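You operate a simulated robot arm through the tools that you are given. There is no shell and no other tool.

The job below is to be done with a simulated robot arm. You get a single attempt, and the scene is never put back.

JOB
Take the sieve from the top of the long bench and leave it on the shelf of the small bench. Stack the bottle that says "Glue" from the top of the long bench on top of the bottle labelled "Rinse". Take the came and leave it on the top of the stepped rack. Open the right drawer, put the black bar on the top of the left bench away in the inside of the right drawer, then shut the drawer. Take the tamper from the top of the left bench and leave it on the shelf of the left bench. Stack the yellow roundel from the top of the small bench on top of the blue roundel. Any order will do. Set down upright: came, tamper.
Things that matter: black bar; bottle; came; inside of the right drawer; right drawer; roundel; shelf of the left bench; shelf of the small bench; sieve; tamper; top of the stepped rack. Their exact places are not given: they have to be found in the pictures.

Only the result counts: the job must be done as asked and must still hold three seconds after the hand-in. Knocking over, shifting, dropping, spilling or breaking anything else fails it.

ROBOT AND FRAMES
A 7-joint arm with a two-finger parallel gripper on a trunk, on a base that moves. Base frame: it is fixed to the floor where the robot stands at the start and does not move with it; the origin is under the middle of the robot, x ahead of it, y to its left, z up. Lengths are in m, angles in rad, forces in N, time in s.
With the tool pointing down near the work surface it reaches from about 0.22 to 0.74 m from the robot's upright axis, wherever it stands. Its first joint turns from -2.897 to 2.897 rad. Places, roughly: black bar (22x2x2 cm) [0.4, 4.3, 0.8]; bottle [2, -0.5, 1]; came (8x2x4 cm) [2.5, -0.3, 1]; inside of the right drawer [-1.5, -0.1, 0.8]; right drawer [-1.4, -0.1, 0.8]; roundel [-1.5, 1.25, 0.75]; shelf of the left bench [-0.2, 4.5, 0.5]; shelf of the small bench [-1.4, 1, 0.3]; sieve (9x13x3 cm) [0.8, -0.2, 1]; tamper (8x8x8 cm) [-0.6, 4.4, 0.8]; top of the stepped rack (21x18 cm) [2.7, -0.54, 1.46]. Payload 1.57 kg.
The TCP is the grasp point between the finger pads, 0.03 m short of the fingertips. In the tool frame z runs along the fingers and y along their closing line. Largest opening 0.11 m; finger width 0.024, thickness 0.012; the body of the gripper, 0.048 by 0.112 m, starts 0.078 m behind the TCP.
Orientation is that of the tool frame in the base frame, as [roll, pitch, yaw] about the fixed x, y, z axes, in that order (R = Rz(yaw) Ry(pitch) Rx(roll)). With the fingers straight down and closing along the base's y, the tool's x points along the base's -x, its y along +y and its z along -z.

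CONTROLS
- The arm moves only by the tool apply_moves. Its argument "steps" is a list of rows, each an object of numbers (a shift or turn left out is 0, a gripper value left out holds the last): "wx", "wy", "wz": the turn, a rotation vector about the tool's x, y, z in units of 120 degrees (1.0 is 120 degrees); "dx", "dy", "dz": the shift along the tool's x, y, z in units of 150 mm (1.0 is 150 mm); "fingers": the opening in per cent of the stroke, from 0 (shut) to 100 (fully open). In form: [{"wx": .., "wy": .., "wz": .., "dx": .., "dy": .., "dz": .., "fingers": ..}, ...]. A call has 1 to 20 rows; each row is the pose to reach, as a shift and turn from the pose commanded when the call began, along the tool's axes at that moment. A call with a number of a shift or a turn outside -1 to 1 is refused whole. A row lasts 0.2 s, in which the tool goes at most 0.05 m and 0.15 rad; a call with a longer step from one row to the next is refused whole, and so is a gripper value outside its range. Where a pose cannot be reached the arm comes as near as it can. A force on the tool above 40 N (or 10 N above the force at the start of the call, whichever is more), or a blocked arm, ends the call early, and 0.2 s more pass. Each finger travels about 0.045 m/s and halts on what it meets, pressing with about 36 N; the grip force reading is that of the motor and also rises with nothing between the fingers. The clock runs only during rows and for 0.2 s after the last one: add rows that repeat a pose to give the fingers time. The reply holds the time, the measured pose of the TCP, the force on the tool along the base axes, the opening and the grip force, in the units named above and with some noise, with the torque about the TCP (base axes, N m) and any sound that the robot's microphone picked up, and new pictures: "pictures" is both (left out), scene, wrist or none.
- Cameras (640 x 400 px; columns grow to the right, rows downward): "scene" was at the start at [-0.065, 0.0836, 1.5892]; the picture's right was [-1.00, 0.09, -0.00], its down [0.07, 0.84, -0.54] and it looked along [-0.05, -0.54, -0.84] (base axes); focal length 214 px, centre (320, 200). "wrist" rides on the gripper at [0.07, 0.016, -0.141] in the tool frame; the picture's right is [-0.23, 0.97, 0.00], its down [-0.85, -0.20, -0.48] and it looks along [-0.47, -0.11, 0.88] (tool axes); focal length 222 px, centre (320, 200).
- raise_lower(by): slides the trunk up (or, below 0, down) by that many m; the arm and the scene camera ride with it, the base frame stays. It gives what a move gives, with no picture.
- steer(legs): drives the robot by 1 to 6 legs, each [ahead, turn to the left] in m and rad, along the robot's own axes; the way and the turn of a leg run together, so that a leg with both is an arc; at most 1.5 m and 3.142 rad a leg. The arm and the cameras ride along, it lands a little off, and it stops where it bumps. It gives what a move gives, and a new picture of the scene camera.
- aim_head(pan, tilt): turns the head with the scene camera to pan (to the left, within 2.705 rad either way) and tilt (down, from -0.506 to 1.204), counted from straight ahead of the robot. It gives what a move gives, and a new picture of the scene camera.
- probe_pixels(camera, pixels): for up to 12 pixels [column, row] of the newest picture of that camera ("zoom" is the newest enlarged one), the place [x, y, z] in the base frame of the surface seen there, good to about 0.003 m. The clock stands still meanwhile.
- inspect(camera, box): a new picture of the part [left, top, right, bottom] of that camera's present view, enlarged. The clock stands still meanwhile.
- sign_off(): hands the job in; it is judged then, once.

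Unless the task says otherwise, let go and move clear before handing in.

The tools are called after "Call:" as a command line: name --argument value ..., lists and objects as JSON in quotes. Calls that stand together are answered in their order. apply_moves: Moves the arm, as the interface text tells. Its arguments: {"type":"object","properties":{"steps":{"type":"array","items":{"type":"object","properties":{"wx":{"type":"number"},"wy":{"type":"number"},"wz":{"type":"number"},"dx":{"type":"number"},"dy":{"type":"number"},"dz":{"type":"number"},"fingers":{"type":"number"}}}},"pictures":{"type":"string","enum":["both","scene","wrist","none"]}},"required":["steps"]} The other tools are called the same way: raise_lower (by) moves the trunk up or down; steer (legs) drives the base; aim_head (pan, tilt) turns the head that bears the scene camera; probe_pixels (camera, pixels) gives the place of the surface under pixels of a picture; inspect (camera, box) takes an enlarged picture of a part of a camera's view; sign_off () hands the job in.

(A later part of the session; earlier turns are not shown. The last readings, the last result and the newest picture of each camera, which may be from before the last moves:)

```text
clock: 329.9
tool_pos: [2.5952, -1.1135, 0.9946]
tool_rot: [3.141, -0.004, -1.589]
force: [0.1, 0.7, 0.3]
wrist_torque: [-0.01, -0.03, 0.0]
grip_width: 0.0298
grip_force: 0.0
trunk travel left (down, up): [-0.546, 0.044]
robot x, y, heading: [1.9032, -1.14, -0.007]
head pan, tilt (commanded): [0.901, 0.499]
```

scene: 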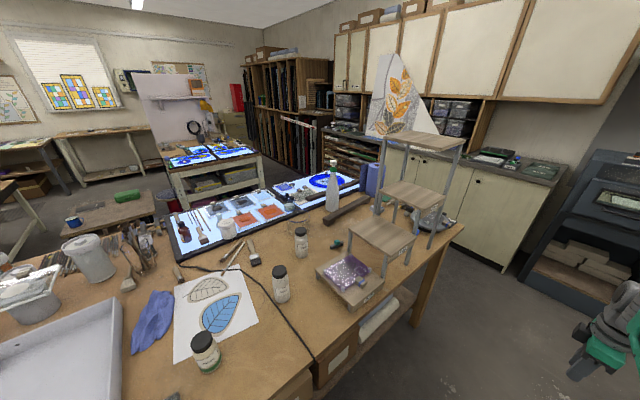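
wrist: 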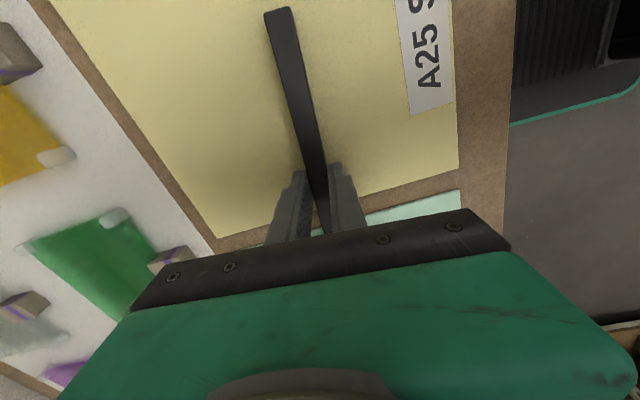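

The bottles and the stepped rack are in view. Zoom in to read the labels and find the came.

Call:
inspect --camera "scene" --box '[240, 200, 400, 320]'

Call:
inspect --camera "scene" --box '[160, 300, 280, 390]'

Call:
inspect --camera "scene" --box '[250, 210, 350, 272]'

```text
3.33 times, centred on (320, 260) of scene
```

zoom: 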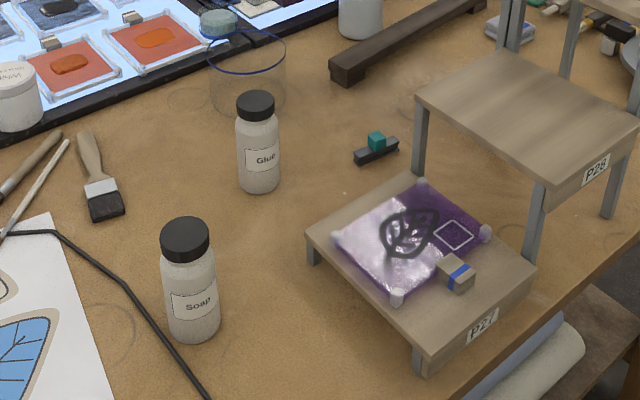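

```text
4.44 times, centred on (220, 345) of scene
```

zoom: 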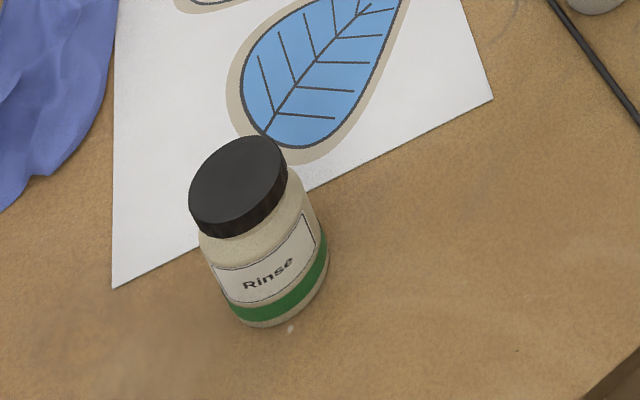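

```text
6.40 times, centred on (300, 241) of scene
```

zoom: 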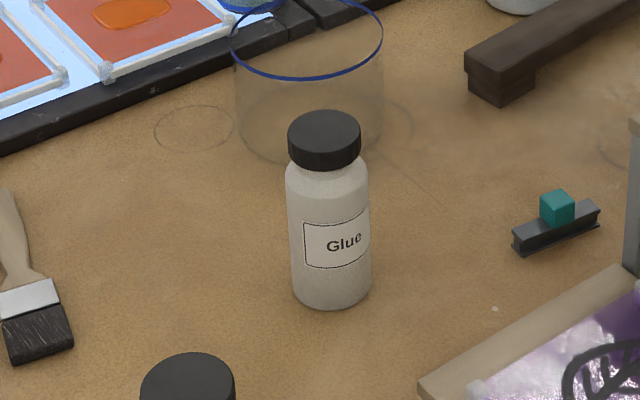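

Glue is the far bottle, Rinse the near-left one with the green band, and the came is the dark H-bar with a teal cube. Probe Glue and the came.

Call:
probe_pixels --camera "zoom" --pixels '[[323, 122], [290, 130], [358, 130], [323, 145], [325, 160], [330, 240], [330, 302], [557, 197], [557, 215], [516, 242], [597, 212], [540, 245]]'

Call:
inspect --camera "scene" --box '[160, 310, 260, 385]'

Call:
probe_pixels --camera "zoom" --pixels '[[285, 180], [240, 210], [330, 190], [285, 150], [270, 240], [300, 300], [320, 370], [285, 345], [380, 300]]'

```text
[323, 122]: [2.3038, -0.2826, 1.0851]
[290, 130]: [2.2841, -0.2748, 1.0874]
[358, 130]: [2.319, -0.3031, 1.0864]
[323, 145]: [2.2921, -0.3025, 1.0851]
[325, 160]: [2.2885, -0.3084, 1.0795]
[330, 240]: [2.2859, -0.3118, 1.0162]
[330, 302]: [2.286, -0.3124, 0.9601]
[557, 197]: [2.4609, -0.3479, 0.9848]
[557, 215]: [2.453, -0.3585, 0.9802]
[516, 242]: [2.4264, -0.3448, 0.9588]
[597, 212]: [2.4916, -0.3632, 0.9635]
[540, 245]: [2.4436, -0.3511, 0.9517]
```

```text
5.33 times, centred on (210, 348) of scene
```

zoom: 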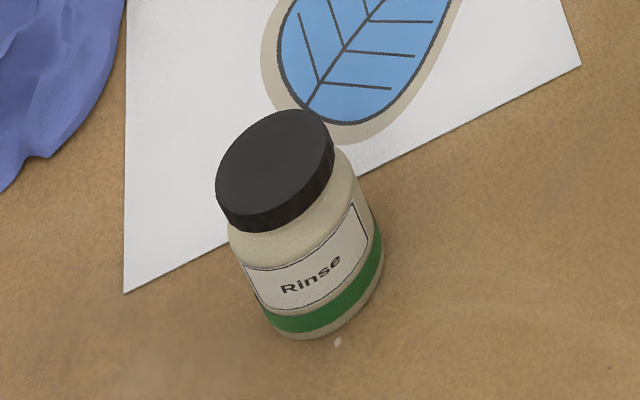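

```text
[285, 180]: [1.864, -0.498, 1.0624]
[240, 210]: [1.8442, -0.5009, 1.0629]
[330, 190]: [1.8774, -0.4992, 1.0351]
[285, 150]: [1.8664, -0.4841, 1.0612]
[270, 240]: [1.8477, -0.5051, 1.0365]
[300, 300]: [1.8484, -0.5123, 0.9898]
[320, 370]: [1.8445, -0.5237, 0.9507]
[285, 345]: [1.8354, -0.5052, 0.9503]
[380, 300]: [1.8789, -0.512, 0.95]
```

Now study the stepped rack: probe the corners of its top and steps.

Call:
inspect --camera "scene" --box '[340, 110, 500, 280]'

Call:
probe_pixels --camera "scene" --pixels '[[384, 133], [420, 150], [462, 140], [425, 128], [378, 188], [425, 208], [442, 195], [345, 222], [385, 255], [413, 235], [320, 265], [350, 302]]'

```text
2.35 times, centred on (420, 195) of scene
```

zoom: 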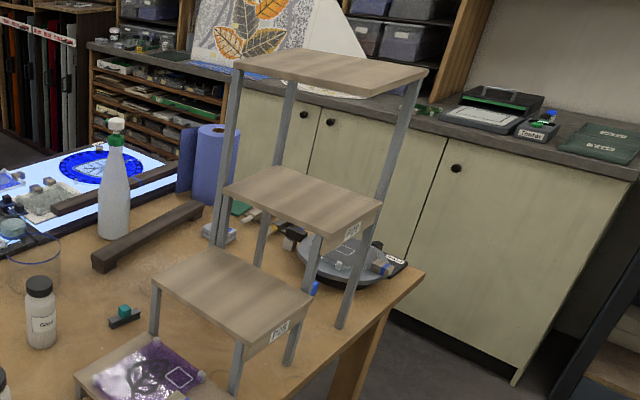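

```text
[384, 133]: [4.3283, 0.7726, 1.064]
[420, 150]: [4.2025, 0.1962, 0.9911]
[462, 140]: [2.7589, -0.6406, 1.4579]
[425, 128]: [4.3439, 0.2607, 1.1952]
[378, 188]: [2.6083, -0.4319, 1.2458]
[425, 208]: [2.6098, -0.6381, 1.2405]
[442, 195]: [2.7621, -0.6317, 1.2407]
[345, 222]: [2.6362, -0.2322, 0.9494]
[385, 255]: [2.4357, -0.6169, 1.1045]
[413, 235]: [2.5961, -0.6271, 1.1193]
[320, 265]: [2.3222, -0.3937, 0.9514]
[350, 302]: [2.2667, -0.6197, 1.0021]
```

Call:
inspect --camera "scene" --box '[370, 120, 480, 190]'

Call:
probe_pixels --camera "zoom" --pixels '[[100, 95], [250, 65], [540, 115], [390, 170], [300, 110], [200, 95], [450, 125], [110, 105], [400, 160]]'

```text
5.71 times, centred on (425, 155) of scene
```

zoom: 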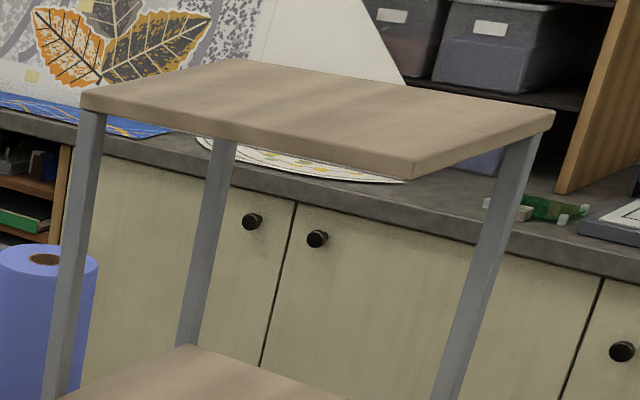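

```text
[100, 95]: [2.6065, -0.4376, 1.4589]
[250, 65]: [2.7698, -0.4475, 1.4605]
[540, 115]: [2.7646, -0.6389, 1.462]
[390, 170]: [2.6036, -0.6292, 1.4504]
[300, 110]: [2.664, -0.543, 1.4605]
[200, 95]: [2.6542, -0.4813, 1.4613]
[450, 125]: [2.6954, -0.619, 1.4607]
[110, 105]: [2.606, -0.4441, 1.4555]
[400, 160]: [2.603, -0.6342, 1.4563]
```

Rack top: x 2.603–2.777, y -0.64–-0.435, z≈1.461. Glue stands at ≈(2.303,-0.289), top 1.0865; Rinse at ≈(1.865,-0.50), cap top 1.062. First retract the arm so that turning doesn't sweep over the bench.

Call:
apply_moves --steps '[{"dy": 0.33}, {"dy": 0.66}, {"dy": 0.99}]' --pictures "none"

Call:
apply_moves --steps '[{"dy": 0.33}, {"dy": 0.66}, {"dy": 0.99}]' --pictures "none"

```text
clock: 330.7
tool_pos: [2.4471, -1.1129, 0.9969]
tool_rot: [-3.14, -0.003, -1.588]
force: [-0.2, 0.7, 0.4]
wrist_torque: [0.0, -0.01, -0.01]
grip_width: 0.0296
grip_force: 0.1
trunk travel left (down, up): [-0.546, 0.044]
robot x, y, heading: [1.9028, -1.1394, -0.004]
head pan, tilt (commanded): [0.901, 0.499]
```

```text
clock: 331.5
tool_pos: [2.2984, -1.1101, 0.994]
tool_rot: [-3.139, -0.003, -1.586]
force: [-0.3, 0.6, 0.3]
wrist_torque: [0.0, -0.02, 0.01]
grip_width: 0.0297
grip_force: 0.2
trunk travel left (down, up): [-0.546, 0.044]
robot x, y, heading: [1.904, -1.1383, -0.004]
head pan, tilt (commanded): [0.901, 0.499]
```

Now turn the tool another 90° (flipped orientation, fingers closing sideways) and open to ~0.085, then drive to stand in front of the bottles.

Call:
apply_moves --steps '[{"wz": 0.069}, {"wz": 0.138}, {"wz": 0.206}, {"wz": 0.275}, {"wz": 0.344}, {"wz": 0.412}, {"wz": 0.481}, {"wz": 0.55}, {"wz": 0.619}, {"wz": 0.688, "fingers": 60}, {"wz": 0.742, "fingers": 77}, {"wz": 0.742, "fingers": 77}]' --pictures "none"

Call:
steer --legs '[[0.247, 0], [0, 1.575]]'

Call:
aim_head --pan 0.0 --tilt 0.7

```text
clock: 334.1
tool_pos: [2.2994, -1.1094, 0.9933]
tool_rot: [-3.137, 0.002, 3.139]
force: [0.8, -0.1, -0.5]
wrist_torque: [-0.01, 0.02, 0.03]
grip_width: 0.0848
grip_force: 0.0
trunk travel left (down, up): [-0.546, 0.044]
robot x, y, heading: [1.9003, -1.1399, -0.001]
head pan, tilt (commanded): [0.901, 0.499]
```

```text
clock: 339.8
tool_pos: [2.1175, -0.7456, 0.9941]
tool_rot: [-3.139, 0.003, -1.555]
force: [-0.8, -1.5, -0.1]
wrist_torque: [0.01, 0.01, -0.01]
grip_width: 0.0848
grip_force: 0.0
trunk travel left (down, up): [-0.546, 0.044]
robot x, y, heading: [2.158, -1.145, 1.577]
head pan, tilt (commanded): [0.901, 0.499]
```

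scene: 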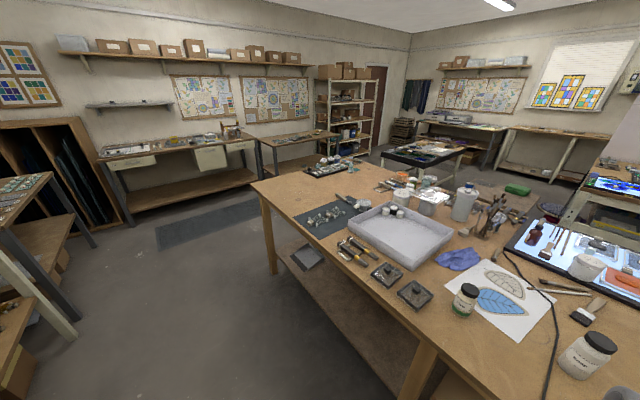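

```text
clock: 341.0
tool_pos: [2.1183, -0.7446, 0.9934]
tool_rot: [-3.137, 0.001, -1.555]
force: [0.0, 0.3, -0.4]
wrist_torque: [0.0, 0.01, -0.01]
grip_width: 0.0845
grip_force: 0.0
trunk travel left (down, up): [-0.546, 0.044]
robot x, y, heading: [2.1522, -1.1419, 1.58]
head pan, tilt (commanded): [0.0, 0.7]
```

scene: 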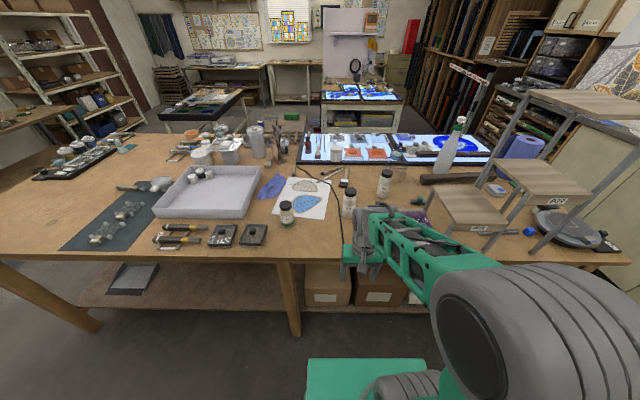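

Probe the elbow/forearm positions relative to the rack's steps before extending.

Call:
probe_pixels --camera "scene" --pixels '[[540, 320], [480, 290], [600, 350], [440, 250], [400, 235], [370, 230], [470, 195], [545, 170], [600, 95], [390, 390]]'

Call:
inspect --camera "scene" --box '[270, 150, 430, 250]'

```text
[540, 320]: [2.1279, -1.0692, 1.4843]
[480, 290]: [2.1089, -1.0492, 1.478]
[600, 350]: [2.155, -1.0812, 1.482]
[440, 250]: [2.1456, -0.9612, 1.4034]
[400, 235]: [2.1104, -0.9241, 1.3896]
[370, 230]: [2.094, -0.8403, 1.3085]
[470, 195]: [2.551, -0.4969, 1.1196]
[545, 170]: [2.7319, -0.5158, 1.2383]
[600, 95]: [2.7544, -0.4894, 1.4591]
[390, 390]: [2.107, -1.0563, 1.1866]
```

```text
4.00 times, centred on (350, 200) of scene
```

zoom: 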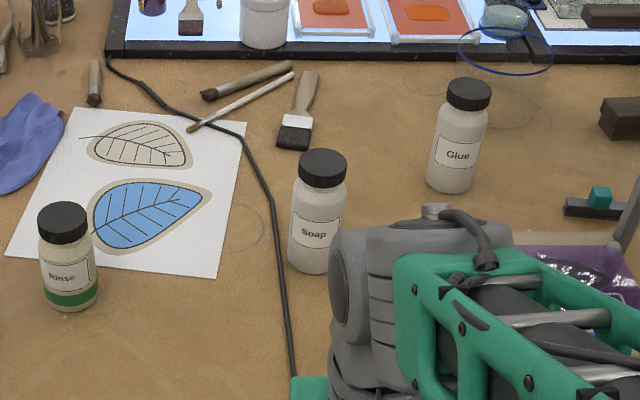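

The elbow is straight above the robot, so the arm is planar. Raise the tool above the bottle tops (to z≈1.15), then drive 0.19 forward.

Call:
apply_moves --steps '[{"dz": -0.33}, {"dz": -0.66}, {"dz": -0.99}]' --pictures "none"

Call:
raise_lower --by 0.03

Call:
steer --legs '[[0.19, 0]]'

```text
clock: 341.8
tool_pos: [2.1161, -0.7484, 1.1433]
tool_rot: [-3.138, 0.001, -1.556]
force: [0.6, -0.8, 0.3]
wrist_torque: [-0.01, 0.0, 0.01]
grip_width: 0.0846
grip_force: 0.1
trunk travel left (down, up): [-0.546, 0.044]
robot x, y, heading: [2.1535, -1.1438, 1.575]
head pan, tilt (commanded): [0.0, 0.7]
```

```text
clock: 342.5
tool_pos: [2.1164, -0.7472, 1.1724]
tool_rot: [-3.136, 0.0, -1.554]
force: [-0.3, 0.1, 0.0]
wrist_torque: [0.03, 0.04, 0.02]
grip_width: 0.0847
grip_force: 0.0
trunk travel left (down, up): [-0.576, 0.014]
robot x, y, heading: [2.152, -1.1405, 1.582]
head pan, tilt (commanded): [0.0, 0.7]
```

```text
clock: 344.1
tool_pos: [2.1133, -0.5578, 1.1732]
tool_rot: [-3.14, 0.0, -1.554]
force: [1.0, 0.7, 0.4]
wrist_torque: [0.0, 0.0, -0.01]
grip_width: 0.0845
grip_force: 0.1
trunk travel left (down, up): [-0.576, 0.014]
robot x, y, heading: [2.1554, -0.9525, 1.58]
head pan, tilt (commanded): [0.0, 0.7]
```

scene: 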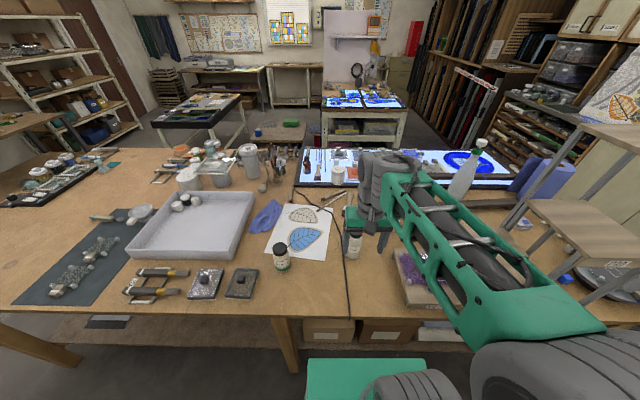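

Measure the Rinse cap from here, and view the area through the wrist camera.

Call:
inspect --camera "scene" --box '[255, 230, 315, 280]'

Call:
probe_pixels --camera "zoom" --pixels '[[280, 130], [215, 140], [335, 120], [275, 110], [280, 155], [240, 115], [310, 145], [300, 200], [285, 310]]'

Call:
inspect --camera "wrist" --box '[0, 0, 640, 400]'

```text
8.00 times, centred on (285, 255) of scene
```

zoom: 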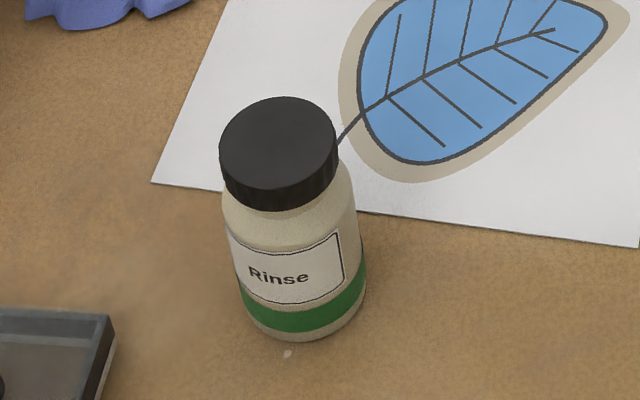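

```text
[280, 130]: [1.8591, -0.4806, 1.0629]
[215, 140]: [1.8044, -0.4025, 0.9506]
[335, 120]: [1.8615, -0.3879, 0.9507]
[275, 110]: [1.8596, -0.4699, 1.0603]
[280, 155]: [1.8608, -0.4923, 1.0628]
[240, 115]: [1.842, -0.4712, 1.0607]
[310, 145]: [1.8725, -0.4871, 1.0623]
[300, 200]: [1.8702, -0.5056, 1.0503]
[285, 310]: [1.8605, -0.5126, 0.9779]
```

```text
1.00 times, centred on (320, 200) of wrist (not enlarged: the box is as wide or as high as the picture)
```

zoom: 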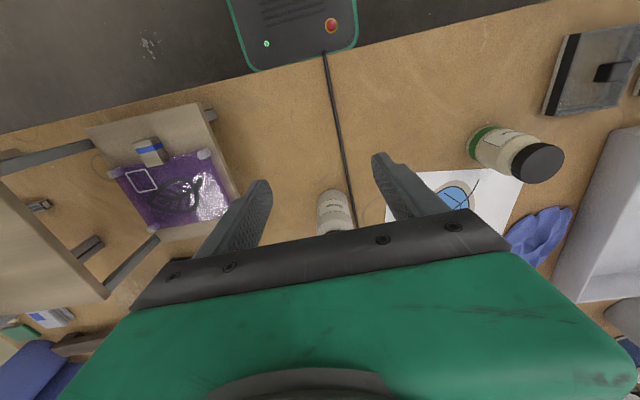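

Rinse cap centre ≈(1.860,-0.4866), top 1.062. Glue centre ≈(2.299,-0.2895). Extend the arm over Glue at z≈1.17 in two calls.

Call:
apply_moves --steps '[{"dx": -0.221, "dy": -0.159}, {"dx": -0.442, "dy": -0.318}, {"dx": -0.662, "dy": -0.476}, {"dx": -0.883, "dy": -0.635}]' --pictures "none"

Call:
apply_moves --steps '[{"dx": -0.221, "dy": -0.159}, {"dx": -0.442, "dy": -0.318}, {"dx": -0.662, "dy": -0.476}, {"dx": -0.883, "dy": -0.635}]' --pictures "both"

```text
clock: 345.1
tool_pos: [2.2058, -0.4244, 1.1727]
tool_rot: [-3.138, 0.001, -1.552]
force: [-0.3, -0.3, 0.8]
wrist_torque: [-0.01, 0.01, -0.02]
grip_width: 0.0847
grip_force: 0.1
trunk travel left (down, up): [-0.576, 0.014]
robot x, y, heading: [2.1567, -0.9514, 1.58]
head pan, tilt (commanded): [0.0, 0.7]
```

```text
clock: 346.1
tool_pos: [2.3009, -0.2908, 1.1725]
tool_rot: [-3.14, 0.0, -1.555]
force: [0.4, 0.4, -0.2]
wrist_torque: [0.01, 0.03, -0.01]
grip_width: 0.0846
grip_force: 0.1
trunk travel left (down, up): [-0.576, 0.014]
robot x, y, heading: [2.1555, -0.9503, 1.579]
head pan, tilt (commanded): [0.0, 0.7]
```

scene: 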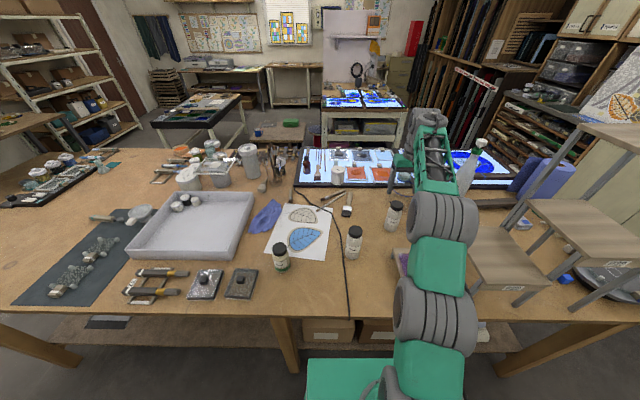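
wrist: 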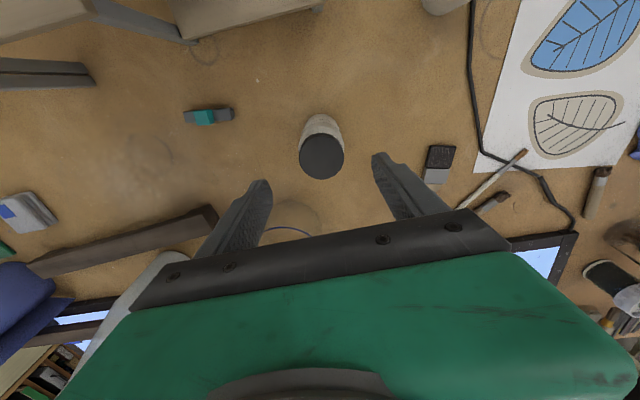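

Call:
probe_pixels --camera "scene" --pixels '[[470, 170], [478, 145], [466, 188], [404, 165], [408, 150], [394, 214]]'

Call:
probe_pixels --camera "wrist" --pixels '[[321, 157], [301, 160], [342, 155], [320, 178], [318, 138], [320, 120], [290, 230], [310, 232], [208, 115], [130, 290], [200, 215], [208, 108]]'

```text
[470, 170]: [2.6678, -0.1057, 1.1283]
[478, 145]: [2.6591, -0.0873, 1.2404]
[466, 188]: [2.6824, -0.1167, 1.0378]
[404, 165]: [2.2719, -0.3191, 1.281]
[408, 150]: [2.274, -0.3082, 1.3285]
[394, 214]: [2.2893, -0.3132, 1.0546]
```

```text
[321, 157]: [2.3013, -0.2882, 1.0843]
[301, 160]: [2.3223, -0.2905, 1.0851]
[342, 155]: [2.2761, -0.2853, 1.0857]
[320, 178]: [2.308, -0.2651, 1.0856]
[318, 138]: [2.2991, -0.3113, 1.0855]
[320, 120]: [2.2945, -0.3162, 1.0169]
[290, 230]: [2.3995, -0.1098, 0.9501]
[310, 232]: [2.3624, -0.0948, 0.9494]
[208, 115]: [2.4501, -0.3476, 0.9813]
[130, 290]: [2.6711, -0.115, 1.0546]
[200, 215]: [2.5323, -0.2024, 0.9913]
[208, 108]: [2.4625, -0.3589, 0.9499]
```

Glue's cap centre is at (2.2995,-0.288), right between the fingers. Lower to grip the body at TCP z≈1.032.

Call:
raise_lower --by -0.14

Call:
apply_moves --steps '[{"fingers": 65}, {"fingers": 55}, {"fingers": 45}, {"fingers": 40}, {"fingers": 40}, {"fingers": 40}]' --pictures "wrist"

```text
clock: 347.8
tool_pos: [2.2988, -0.2923, 1.0338]
tool_rot: [-3.139, 0.002, -1.553]
force: [-0.1, -0.5, 0.5]
wrist_torque: [-0.03, 0.01, 0.04]
grip_width: 0.0845
grip_force: 0.0
trunk travel left (down, up): [-0.436, 0.154]
robot x, y, heading: [2.1556, -0.9513, 1.583]
head pan, tilt (commanded): [0.0, 0.7]
```

```text
clock: 349.1
tool_pos: [2.2992, -0.2916, 1.034]
tool_rot: [-3.138, 0.002, -1.554]
force: [0.4, 0.3, 0.3]
wrist_torque: [0.03, 0.07, -0.01]
grip_width: 0.0548
grip_force: 36.0
trunk travel left (down, up): [-0.436, 0.154]
robot x, y, heading: [2.1504, -0.9522, 1.58]
head pan, tilt (commanded): [0.0, 0.7]
```

wrist: 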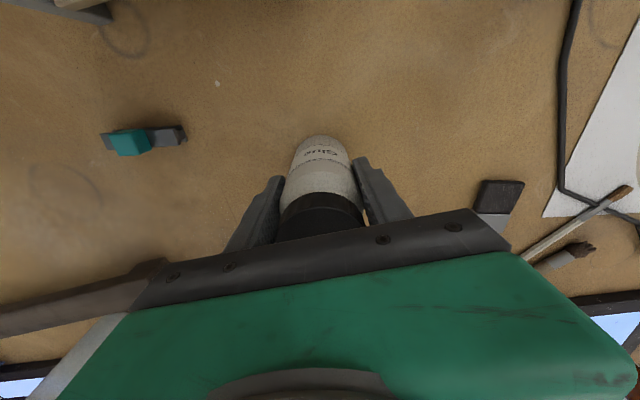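

Gripped (0.055). Lift with the trunk 0.15 and check the bottle and the height of the Soap bottle in between.

Call:
raise_lower --by 0.15

Call:
inspect --camera "scene" --box '[300, 170, 460, 270]'

Call:
probe_pixels --camera "zoom" --pixels '[[220, 230], [205, 235], [235, 230], [220, 245], [390, 130], [395, 200]]'

```text
clock: 350.9
tool_pos: [2.2998, -0.2916, 1.1835]
tool_rot: [-3.138, -0.001, -1.553]
force: [0.1, 0.2, -2.2]
wrist_torque: [0.0, 0.05, -0.03]
grip_width: 0.0544
grip_force: 36.6
trunk travel left (down, up): [-0.586, 0.004]
robot x, y, heading: [2.1549, -0.9505, 1.585]
head pan, tilt (commanded): [0.0, 0.7]
```

```text
4.00 times, centred on (380, 220) of scene
```

zoom: 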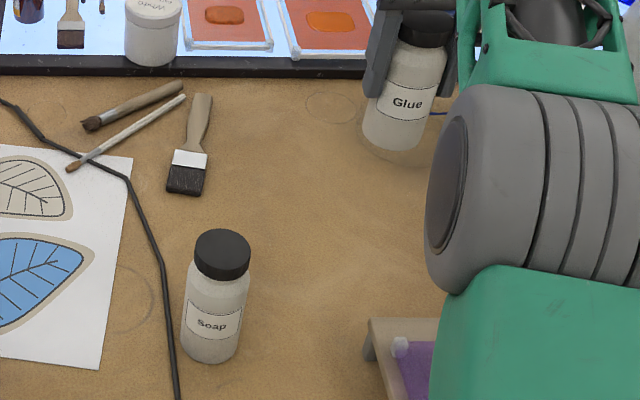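

```text
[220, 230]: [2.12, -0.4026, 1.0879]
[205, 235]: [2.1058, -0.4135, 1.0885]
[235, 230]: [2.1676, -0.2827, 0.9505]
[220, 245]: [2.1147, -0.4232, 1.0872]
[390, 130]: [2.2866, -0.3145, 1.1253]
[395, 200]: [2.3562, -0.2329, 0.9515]
```

Glue hangs upright with its base at TCP−0.084; Soap's top is 1.088. Raise 4 cm more with the arm and carry Glue over to above Rinse.

Call:
apply_moves --steps '[{"dz": -0.27}, {"dx": 0.106, "dy": 0.247, "dz": -0.27}, {"dx": 0.211, "dy": 0.493, "dz": -0.27}, {"dx": 0.317, "dy": 0.74, "dz": -0.27}, {"dx": 0.4224, "dy": 0.986, "dz": -0.27}]' --pictures "none"

Call:
apply_moves --steps '[{"dx": 0.106, "dy": 0.247}, {"dx": 0.211, "dy": 0.493}, {"dx": 0.317, "dy": 0.74}, {"dx": 0.4224, "dy": 0.986}]' --pictures "none"

Call:
apply_moves --steps '[{"dx": 0.106, "dy": 0.247}, {"dx": 0.211, "dy": 0.493}, {"dx": 0.317, "dy": 0.74}, {"dx": 0.4224, "dy": 0.986}]' --pictures "both"

```text
clock: 352.1
tool_pos: [2.1519, -0.3597, 1.2262]
tool_rot: [-3.137, -0.001, -1.552]
force: [1.0, -0.3, -2.2]
wrist_torque: [-0.02, 0.01, 0.05]
grip_width: 0.0544
grip_force: 36.2
trunk travel left (down, up): [-0.586, 0.004]
robot x, y, heading: [2.1546, -0.9544, 1.584]
head pan, tilt (commanded): [0.0, 0.7]
```

```text
clock: 353.1
tool_pos: [2.0044, -0.4235, 1.2219]
tool_rot: [-3.139, 0.0, -1.553]
force: [-0.2, -0.4, -2.8]
wrist_torque: [0.02, -0.02, 0.01]
grip_width: 0.0544
grip_force: 36.3
trunk travel left (down, up): [-0.586, 0.004]
robot x, y, heading: [2.154, -0.9523, 1.576]
head pan, tilt (commanded): [0.0, 0.7]
```

```text
clock: 354.1
tool_pos: [1.8581, -0.4926, 1.2221]
tool_rot: [-3.139, -0.001, -1.556]
force: [-0.4, 0.1, -1.8]
wrist_torque: [0.0, 0.01, 0.0]
grip_width: 0.0543
grip_force: 35.6
trunk travel left (down, up): [-0.586, 0.004]
robot x, y, heading: [2.1527, -0.9571, 1.585]
head pan, tilt (commanded): [0.0, 0.7]
```

scene: 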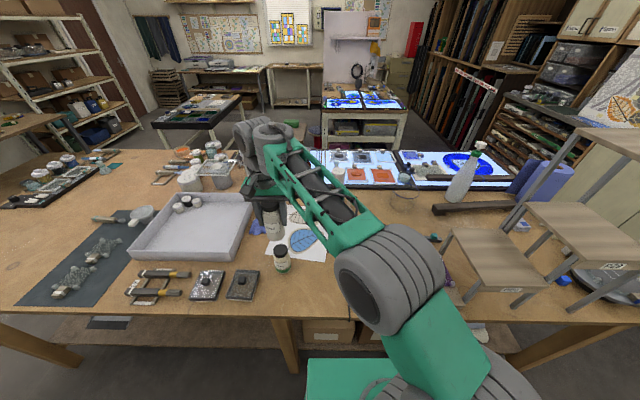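
wrist: 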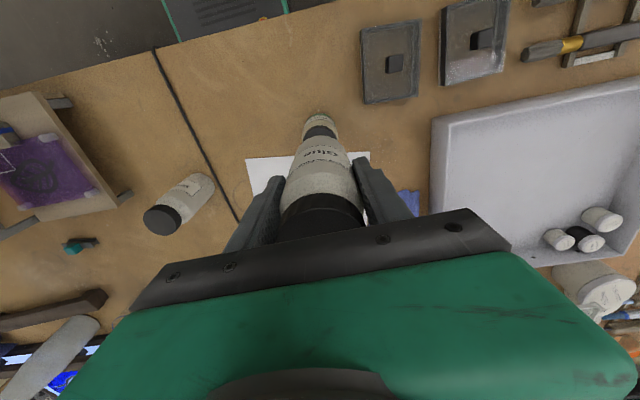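

Glue is above Rinse. Check alignment with a zoomed scene view and probes.

Call:
inspect --camera "scene" --box '[240, 190, 320, 280]'

Call:
probe_pixels --camera "zoom" --pixels '[[310, 180], [280, 180], [340, 180], [310, 205], [330, 262], [300, 262], [360, 262], [330, 245], [330, 275], [340, 300]]'

Call:
inspect --camera "wrist" --box '[240, 80, 400, 200]'

```text
4.44 times, centred on (280, 235) of scene
```

zoom: 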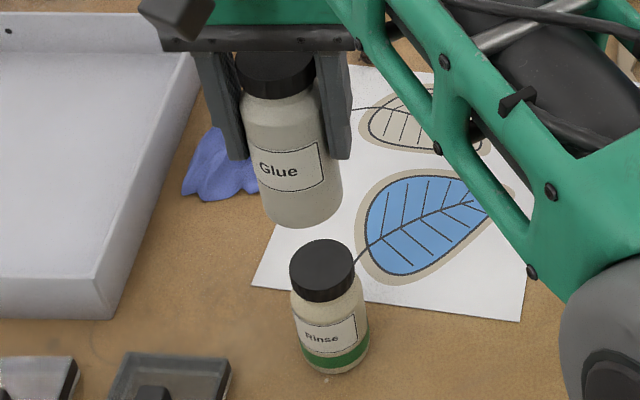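

```text
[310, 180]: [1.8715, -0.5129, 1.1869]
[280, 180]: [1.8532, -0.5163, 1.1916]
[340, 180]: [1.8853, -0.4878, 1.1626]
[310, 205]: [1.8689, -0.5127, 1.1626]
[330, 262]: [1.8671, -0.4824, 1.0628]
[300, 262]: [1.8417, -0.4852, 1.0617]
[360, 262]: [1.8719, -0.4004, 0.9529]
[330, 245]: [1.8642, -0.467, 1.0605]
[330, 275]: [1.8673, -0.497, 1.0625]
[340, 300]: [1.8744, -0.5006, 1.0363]
```

```text
3.33 times, centred on (320, 140) of wrist
```

zoom: 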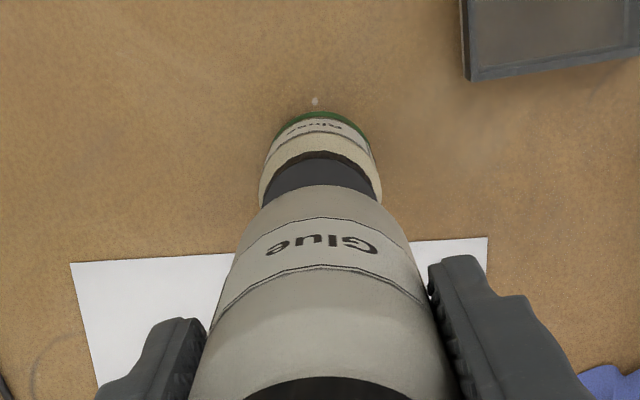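

Computed Glue axis (1.858,-0.489) vs Rinse (1.860,-0.4866): nudge 2–3 mm, then lower to just above the cap.

Call:
apply_moves --steps '[{"dx": -0.017, "dy": -0.013}, {"dx": -0.017, "dy": -0.013}]' --pictures "none"

Call:
raise_lower --by -0.066

Call:
inspect --camera "scene" --box '[240, 190, 320, 280]'

Call:
inspect --camera "wrist" --box '[240, 80, 400, 200]'

```text
clock: 354.7
tool_pos: [1.8605, -0.4877, 1.2215]
tool_rot: [-3.138, 0.0, -1.555]
force: [-0.3, -0.8, -1.3]
wrist_torque: [0.01, -0.04, 0.02]
grip_width: 0.0547
grip_force: 36.2
trunk travel left (down, up): [-0.586, 0.004]
robot x, y, heading: [2.1549, -0.9519, 1.578]
head pan, tilt (commanded): [0.0, 0.7]
```

```text
clock: 355.8
tool_pos: [1.8598, -0.4886, 1.1573]
tool_rot: [-3.138, 0.002, -1.552]
force: [-0.2, -0.4, -2.2]
wrist_torque: [-0.02, -0.01, -0.01]
grip_width: 0.0547
grip_force: 35.8
trunk travel left (down, up): [-0.52, 0.07]
robot x, y, heading: [2.1531, -0.9527, 1.58]
head pan, tilt (commanded): [0.0, 0.7]
```

```text
4.44 times, centred on (280, 235) of scene
```

zoom: 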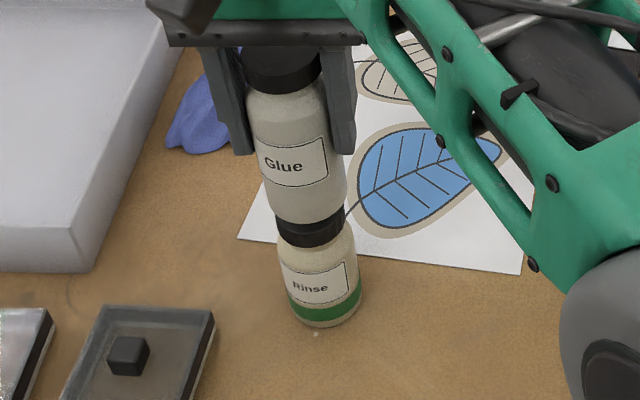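

```text
3.33 times, centred on (320, 140) of wrist
```

zoom: 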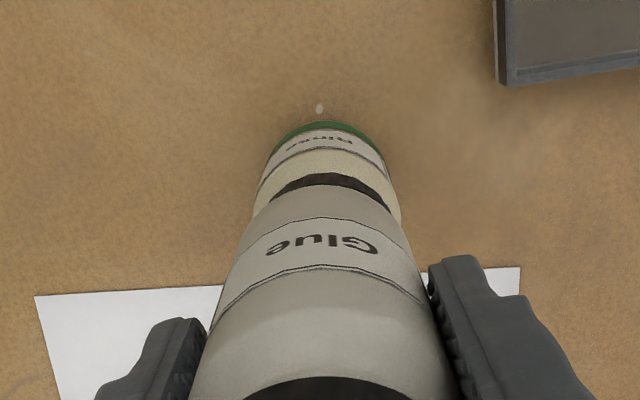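

Well aligned; ~1 cm to go. Lower with the arm, watching the force.

Call:
apply_moves --steps '[{"dz": 0.02}, {"dz": 0.04}, {"dz": 0.056}, {"dz": 0.056}]' --pictures "none"

Call:
apply_moves --steps '[{"dz": 0.007}, {"dz": 0.014}, {"dz": 0.014}]' --pictures "none"

```text
clock: 356.8
tool_pos: [1.8603, -0.4885, 1.1478]
tool_rot: [-3.137, -0.002, -1.553]
force: [-0.7, -0.2, -2.3]
wrist_torque: [0.02, 0.01, -0.01]
grip_width: 0.0547
grip_force: 36.4
trunk travel left (down, up): [-0.52, 0.07]
robot x, y, heading: [2.1559, -0.9528, 1.578]
head pan, tilt (commanded): [0.0, 0.7]
```

```text
clock: 357.6
tool_pos: [1.8594, -0.4887, 1.1457]
tool_rot: [-3.139, 0.0, -1.554]
force: [-0.5, 0.9, -2.2]
wrist_torque: [-0.03, -0.01, 0.04]
grip_width: 0.0545
grip_force: 35.6
trunk travel left (down, up): [-0.52, 0.07]
robot x, y, heading: [2.1515, -0.9529, 1.586]
head pan, tilt (commanded): [0.0, 0.7]
```

Call:
apply_moves --steps '[{"dz": 0.006}, {"dz": 0.01}, {"dz": 0.01}]' --pictures "none"

```text
clock: 358.4
tool_pos: [1.8594, -0.4888, 1.1455]
tool_rot: [-3.137, -0.001, -1.554]
force: [0.4, -0.3, -0.5]
wrist_torque: [0.02, 0.04, 0.01]
grip_width: 0.0545
grip_force: 36.1
trunk travel left (down, up): [-0.52, 0.07]
robot x, y, heading: [2.1514, -0.9515, 1.579]
head pan, tilt (commanded): [0.0, 0.7]
```

Weight is transferring (−2.2 → −0.5 N). Lower a touch more.

Call:
apply_moves --steps '[{"dz": 0.005}, {"dz": 0.005}]' --pictures "none"

```text
clock: 358.9
tool_pos: [1.8596, -0.4886, 1.1432]
tool_rot: [-3.138, 0.002, -1.553]
force: [0.2, -0.2, 4.9]
wrist_torque: [0.03, 0.06, 0.02]
grip_width: 0.0545
grip_force: 36.0
trunk travel left (down, up): [-0.52, 0.07]
robot x, y, heading: [2.1531, -0.953, 1.577]
head pan, tilt (commanded): [0.0, 0.7]
```

Contact (+4.9 N). Open the fingers evenly and rise with the trunk.

Call:
apply_moves --steps '[{"fingers": 53}, {"fingers": 58}, {"fingers": 65}, {"fingers": 75}, {"fingers": 80}, {"fingers": 80}]' --pictures "wrist"

Call:
raise_lower --by 0.07

Call:
inspect --camera "scene" --box '[240, 190, 320, 280]'

```text
clock: 360.4
tool_pos: [1.8594, -0.4886, 1.1433]
tool_rot: [-3.137, 0.0, -1.554]
force: [-0.5, 0.3, 0.8]
wrist_torque: [0.01, 0.01, 0.01]
grip_width: 0.088
grip_force: 0.0
trunk travel left (down, up): [-0.52, 0.07]
robot x, y, heading: [2.1536, -0.9523, 1.58]
head pan, tilt (commanded): [0.0, 0.7]
```

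wrist: 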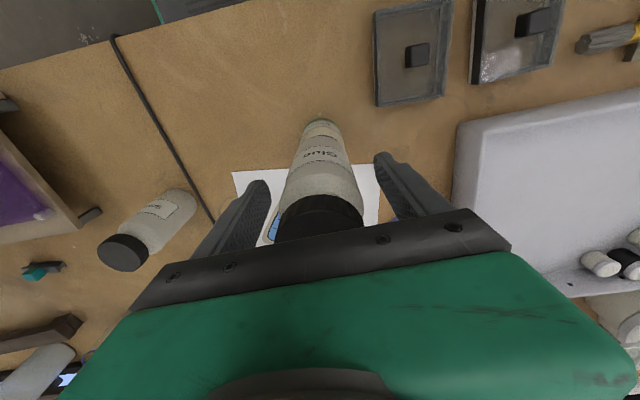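

```text
clock: 361.4
tool_pos: [1.8587, -0.4887, 1.2144]
tool_rot: [-3.139, 0.0, -1.554]
force: [-1.1, -0.5, 0.0]
wrist_torque: [0.02, 0.02, -0.02]
grip_width: 0.0881
grip_force: 0.0
trunk travel left (down, up): [-0.59, 0.0]
robot x, y, heading: [2.1602, -0.9527, 1.584]
head pan, tilt (commanded): [0.0, 0.7]
```

```text
4.44 times, centred on (280, 235) of scene
```

zoom: 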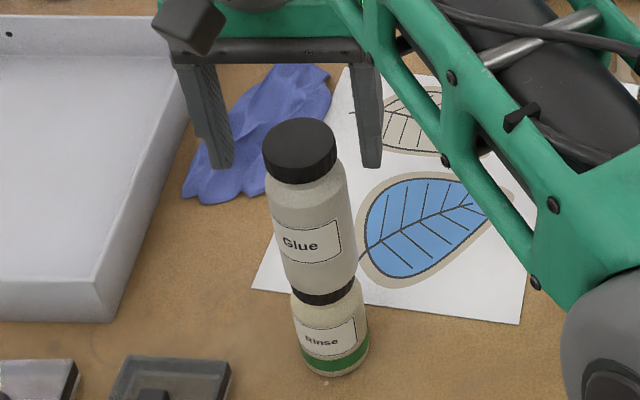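

Glue stands squarely on Rinse. Raise the hand clear (bottle top ≈1.20), then turn the tool and swing toward the came.

Call:
apply_moves --steps '[{"dz": -0.3}, {"dz": -0.55}, {"dz": -0.55}]' --pictures "none"

Call:
apply_moves --steps '[{"dy": -0.2, "dx": -0.05}, {"dy": -0.45, "dx": -0.1}, {"dy": -0.72, "dx": -0.15}, {"dy": -0.98, "dx": -0.2}]' --pictures "scene"

```text
clock: 362.2
tool_pos: [1.8577, -0.4875, 1.2973]
tool_rot: [-3.139, 0.001, -1.553]
force: [0.2, -0.8, 0.0]
wrist_torque: [-0.03, -0.02, 0.02]
grip_width: 0.0881
grip_force: 0.0
trunk travel left (down, up): [-0.59, 0.0]
robot x, y, heading: [2.1511, -0.9559, 1.585]
head pan, tilt (commanded): [0.0, 0.7]
```

```text
clock: 363.2
tool_pos: [2.009, -0.4555, 1.2971]
tool_rot: [-3.139, 0.0, -1.554]
force: [0.2, 0.5, -0.1]
wrist_torque: [-0.02, 0.0, -0.02]
grip_width: 0.0882
grip_force: 0.0
trunk travel left (down, up): [-0.59, 0.0]
robot x, y, heading: [2.1542, -0.9508, 1.581]
head pan, tilt (commanded): [0.0, 0.7]
```

scene: 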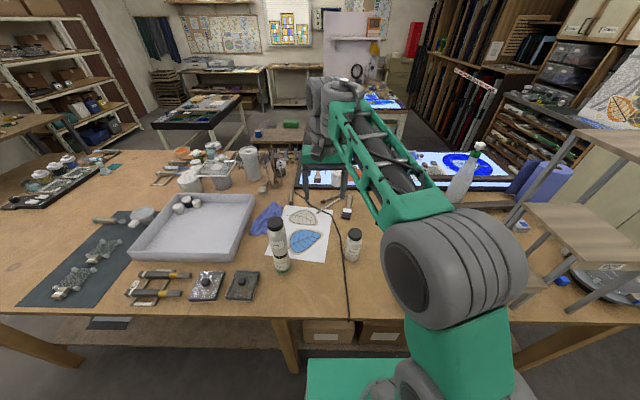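

The stack stands. Now turn the tool to yaw ≈-15.8° (fingers across the came bar) while moving further toward it.

Call:
apply_moves --steps '[{"dy": -0.11, "dx": -0.03, "wz": -0.068}, {"dy": -0.22, "dx": -0.06, "wz": -0.136}, {"dy": -0.33, "dx": -0.09, "wz": -0.204}, {"dy": -0.44, "dx": -0.12, "wz": -0.272}, {"dy": -0.55, "dx": -0.15, "wz": -0.34}, {"dy": -0.66, "dx": -0.18, "wz": -0.408}, {"dy": -0.77, "dx": -0.21, "wz": -0.476}, {"dy": -0.88, "dx": -0.23, "wz": -0.544}, {"dy": -0.98, "dx": -0.25, "wz": -0.61, "fingers": 60}]' --pictures "both"

```text
clock: 365.2
tool_pos: [2.152, -0.4162, 1.2958]
tool_rot: [-3.138, -0.002, -0.273]
force: [0.1, -0.4, -0.4]
wrist_torque: [-0.03, 0.03, 0.0]
grip_width: 0.066
grip_force: 0.0
trunk travel left (down, up): [-0.59, 0.0]
robot x, y, heading: [2.1548, -0.9537, 1.582]
head pan, tilt (commanded): [0.0, 0.7]
```

scene: 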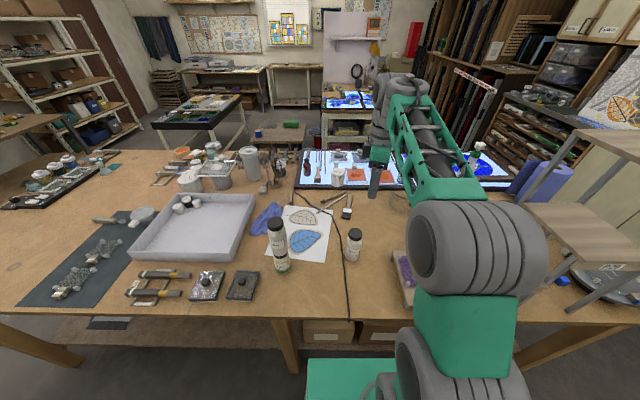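
wrist: 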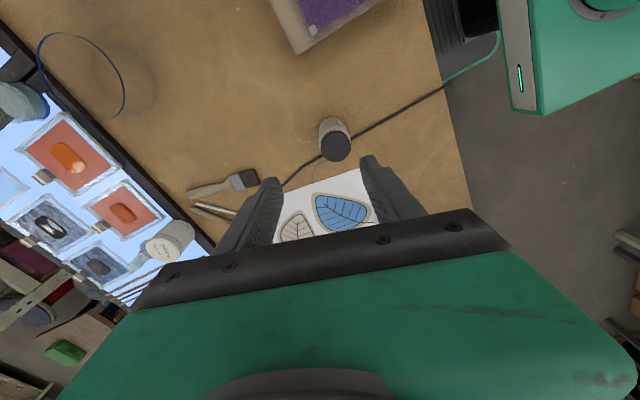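

Call:
apply_moves --steps '[{"dx": 0.229, "dy": -0.118}, {"dx": 0.458, "dy": -0.237}, {"dx": 0.687, "dy": -0.356}, {"dx": 0.916, "dy": -0.474}]' --pictures "none"

Call:
apply_moves --steps '[{"dx": 0.229, "dy": -0.118}, {"dx": 0.458, "dy": -0.237}, {"dx": 0.687, "dy": -0.356}, {"dx": 0.916, "dy": -0.474}]' --pictures "both"

```text
clock: 366.2
tool_pos: [2.3053, -0.3853, 1.2959]
tool_rot: [-3.14, -0.001, -0.273]
force: [0.2, 0.3, 0.3]
wrist_torque: [-0.01, 0.04, 0.0]
grip_width: 0.0661
grip_force: 0.1
trunk travel left (down, up): [-0.59, 0.0]
robot x, y, heading: [2.1516, -0.9542, 1.582]
head pan, tilt (commanded): [0.0, 0.7]
```

```text
clock: 367.2
tool_pos: [2.4302, -0.3699, 1.29]
tool_rot: [-3.139, -0.004, -0.276]
force: [-0.8, 0.8, -0.1]
wrist_torque: [0.0, -0.03, 0.02]
grip_width: 0.066
grip_force: 0.0
out of reach, approached as far as the arm can: row 3, 4
trunk travel left (down, up): [-0.59, 0.0]
robot x, y, heading: [2.1526, -0.9542, 1.577]
head pan, tilt (commanded): [0.0, 0.7]
```

scene: 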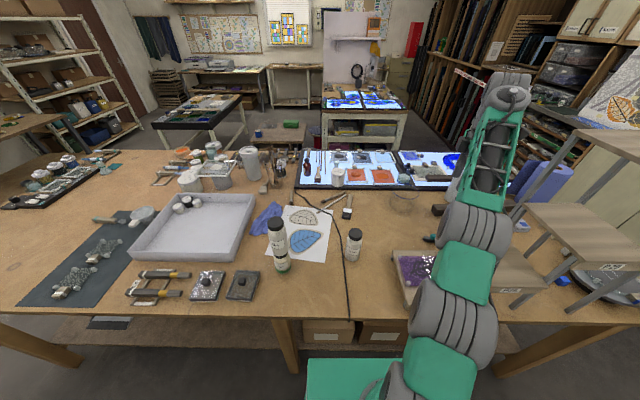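
wrist: 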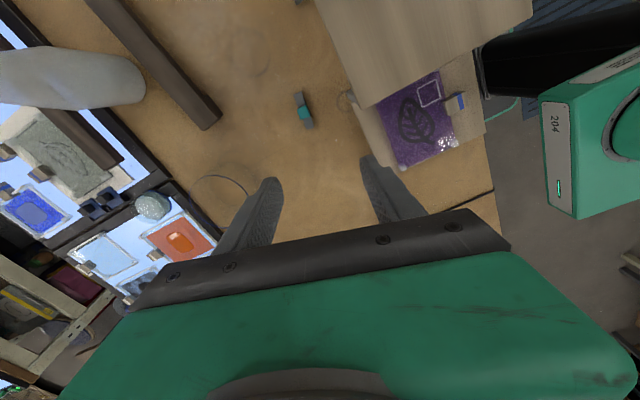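

The came is at (304,110) in the wrist view; at this height the arm's reach ends. Probe the came and the step edges, then lower a bit and extend.

Call:
inspect --camera "wrist" --box '[240, 60, 400, 160]'

Call:
probe_pixels --camera "zoom" --pixels '[[255, 200], [250, 185], [262, 215], [232, 130], [285, 270], [240, 160], [275, 250], [420, 100], [500, 180], [430, 140], [440, 190]]'

```text
4.00 times, centred on (320, 110) of wrist
```

zoom: 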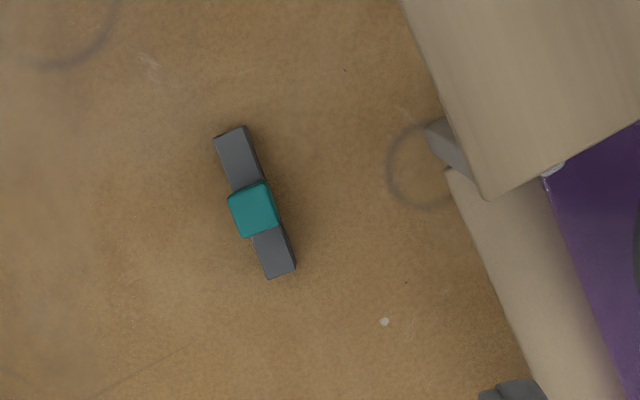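

```text
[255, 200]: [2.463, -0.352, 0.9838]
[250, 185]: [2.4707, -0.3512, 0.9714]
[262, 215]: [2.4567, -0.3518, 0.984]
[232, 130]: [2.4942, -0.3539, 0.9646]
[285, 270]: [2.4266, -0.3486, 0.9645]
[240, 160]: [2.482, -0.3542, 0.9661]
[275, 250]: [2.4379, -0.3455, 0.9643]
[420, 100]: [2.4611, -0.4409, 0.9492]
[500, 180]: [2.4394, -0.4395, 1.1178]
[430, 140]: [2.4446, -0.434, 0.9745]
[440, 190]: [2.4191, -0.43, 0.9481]
```

Cube centre ≈(2.459,-0.350), bar angle ≈-9°, step 2's edge at y≈-0.437. Lower the arm 0.15 while shifting over the cube and correcting yaw.

Call:
apply_moves --steps '[{"dz": 0.25, "dx": 0.0, "dy": 0.0}, {"dz": 0.5, "dx": 0.05, "dy": -0.06, "wz": -0.02}, {"dz": 0.75, "dx": 0.1, "dy": -0.12, "wz": -0.04}, {"dz": 1.0, "dx": 0.15, "dy": -0.181, "wz": -0.057}, {"dz": 1.0, "dx": 0.15, "dy": -0.181, "wz": -0.057}]' --pictures "both"

```text
clock: 368.4
tool_pos: [2.4599, -0.3488, 1.1402]
tool_rot: [-3.139, -0.002, -0.156]
force: [-0.2, -0.1, -0.3]
wrist_torque: [0.01, 0.01, -0.03]
grip_width: 0.0659
grip_force: 0.1
trunk travel left (down, up): [-0.59, 0.0]
robot x, y, heading: [2.1523, -0.9511, 1.587]
head pan, tilt (commanded): [0.0, 0.7]
```

scene: 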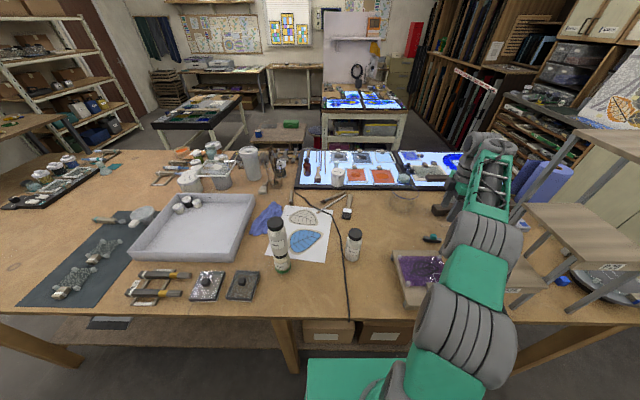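
wrist: 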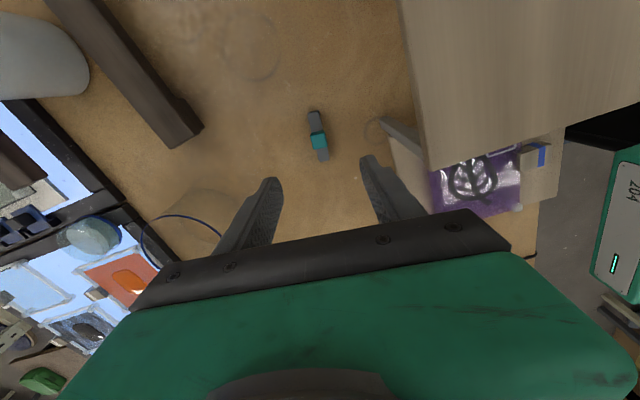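

Call:
apply_moves --steps '[{"dz": 0.3}, {"dz": 0.55}, {"dz": 0.55}]' --pictures "none"

Call:
inspect --camera "wrist" --box '[220, 60, 460, 220]'

Call:
probe_pixels --camera "zoom" --pixels '[[265, 195], [250, 200], [285, 190], [262, 180], [270, 210], [240, 100], [290, 280], [480, 100]]'

```text
clock: 369.2
tool_pos: [2.4597, -0.3504, 1.0591]
tool_rot: [-3.139, -0.003, -0.159]
force: [0.5, -0.5, 0.4]
wrist_torque: [0.01, 0.01, 0.01]
grip_width: 0.0661
grip_force: 0.0
trunk travel left (down, up): [-0.59, 0.0]
robot x, y, heading: [2.1569, -0.9547, 1.586]
head pan, tilt (commanded): [0.0, 0.7]
```

```text
2.50 times, centred on (340, 140) of wrist
```

zoom: 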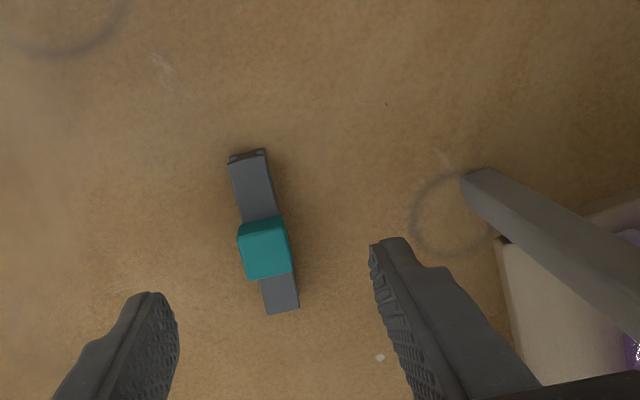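

```text
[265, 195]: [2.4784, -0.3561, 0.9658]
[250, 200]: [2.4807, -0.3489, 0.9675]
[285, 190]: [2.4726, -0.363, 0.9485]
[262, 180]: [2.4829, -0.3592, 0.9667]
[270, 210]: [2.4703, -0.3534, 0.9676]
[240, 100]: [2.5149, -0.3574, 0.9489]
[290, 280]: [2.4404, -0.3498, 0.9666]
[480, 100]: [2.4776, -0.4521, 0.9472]
```

Call:
probe_pixels --camera "zoom" --pixels '[[264, 248], [245, 250], [285, 246], [262, 228], [268, 272], [252, 165], [280, 300], [236, 160], [265, 157]]'

```text
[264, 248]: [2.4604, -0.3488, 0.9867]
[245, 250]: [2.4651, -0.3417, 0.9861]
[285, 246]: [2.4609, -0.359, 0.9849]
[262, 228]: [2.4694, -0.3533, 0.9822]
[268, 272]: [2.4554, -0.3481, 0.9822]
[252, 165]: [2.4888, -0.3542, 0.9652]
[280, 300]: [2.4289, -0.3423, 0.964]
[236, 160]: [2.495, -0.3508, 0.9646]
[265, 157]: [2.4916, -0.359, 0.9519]
```

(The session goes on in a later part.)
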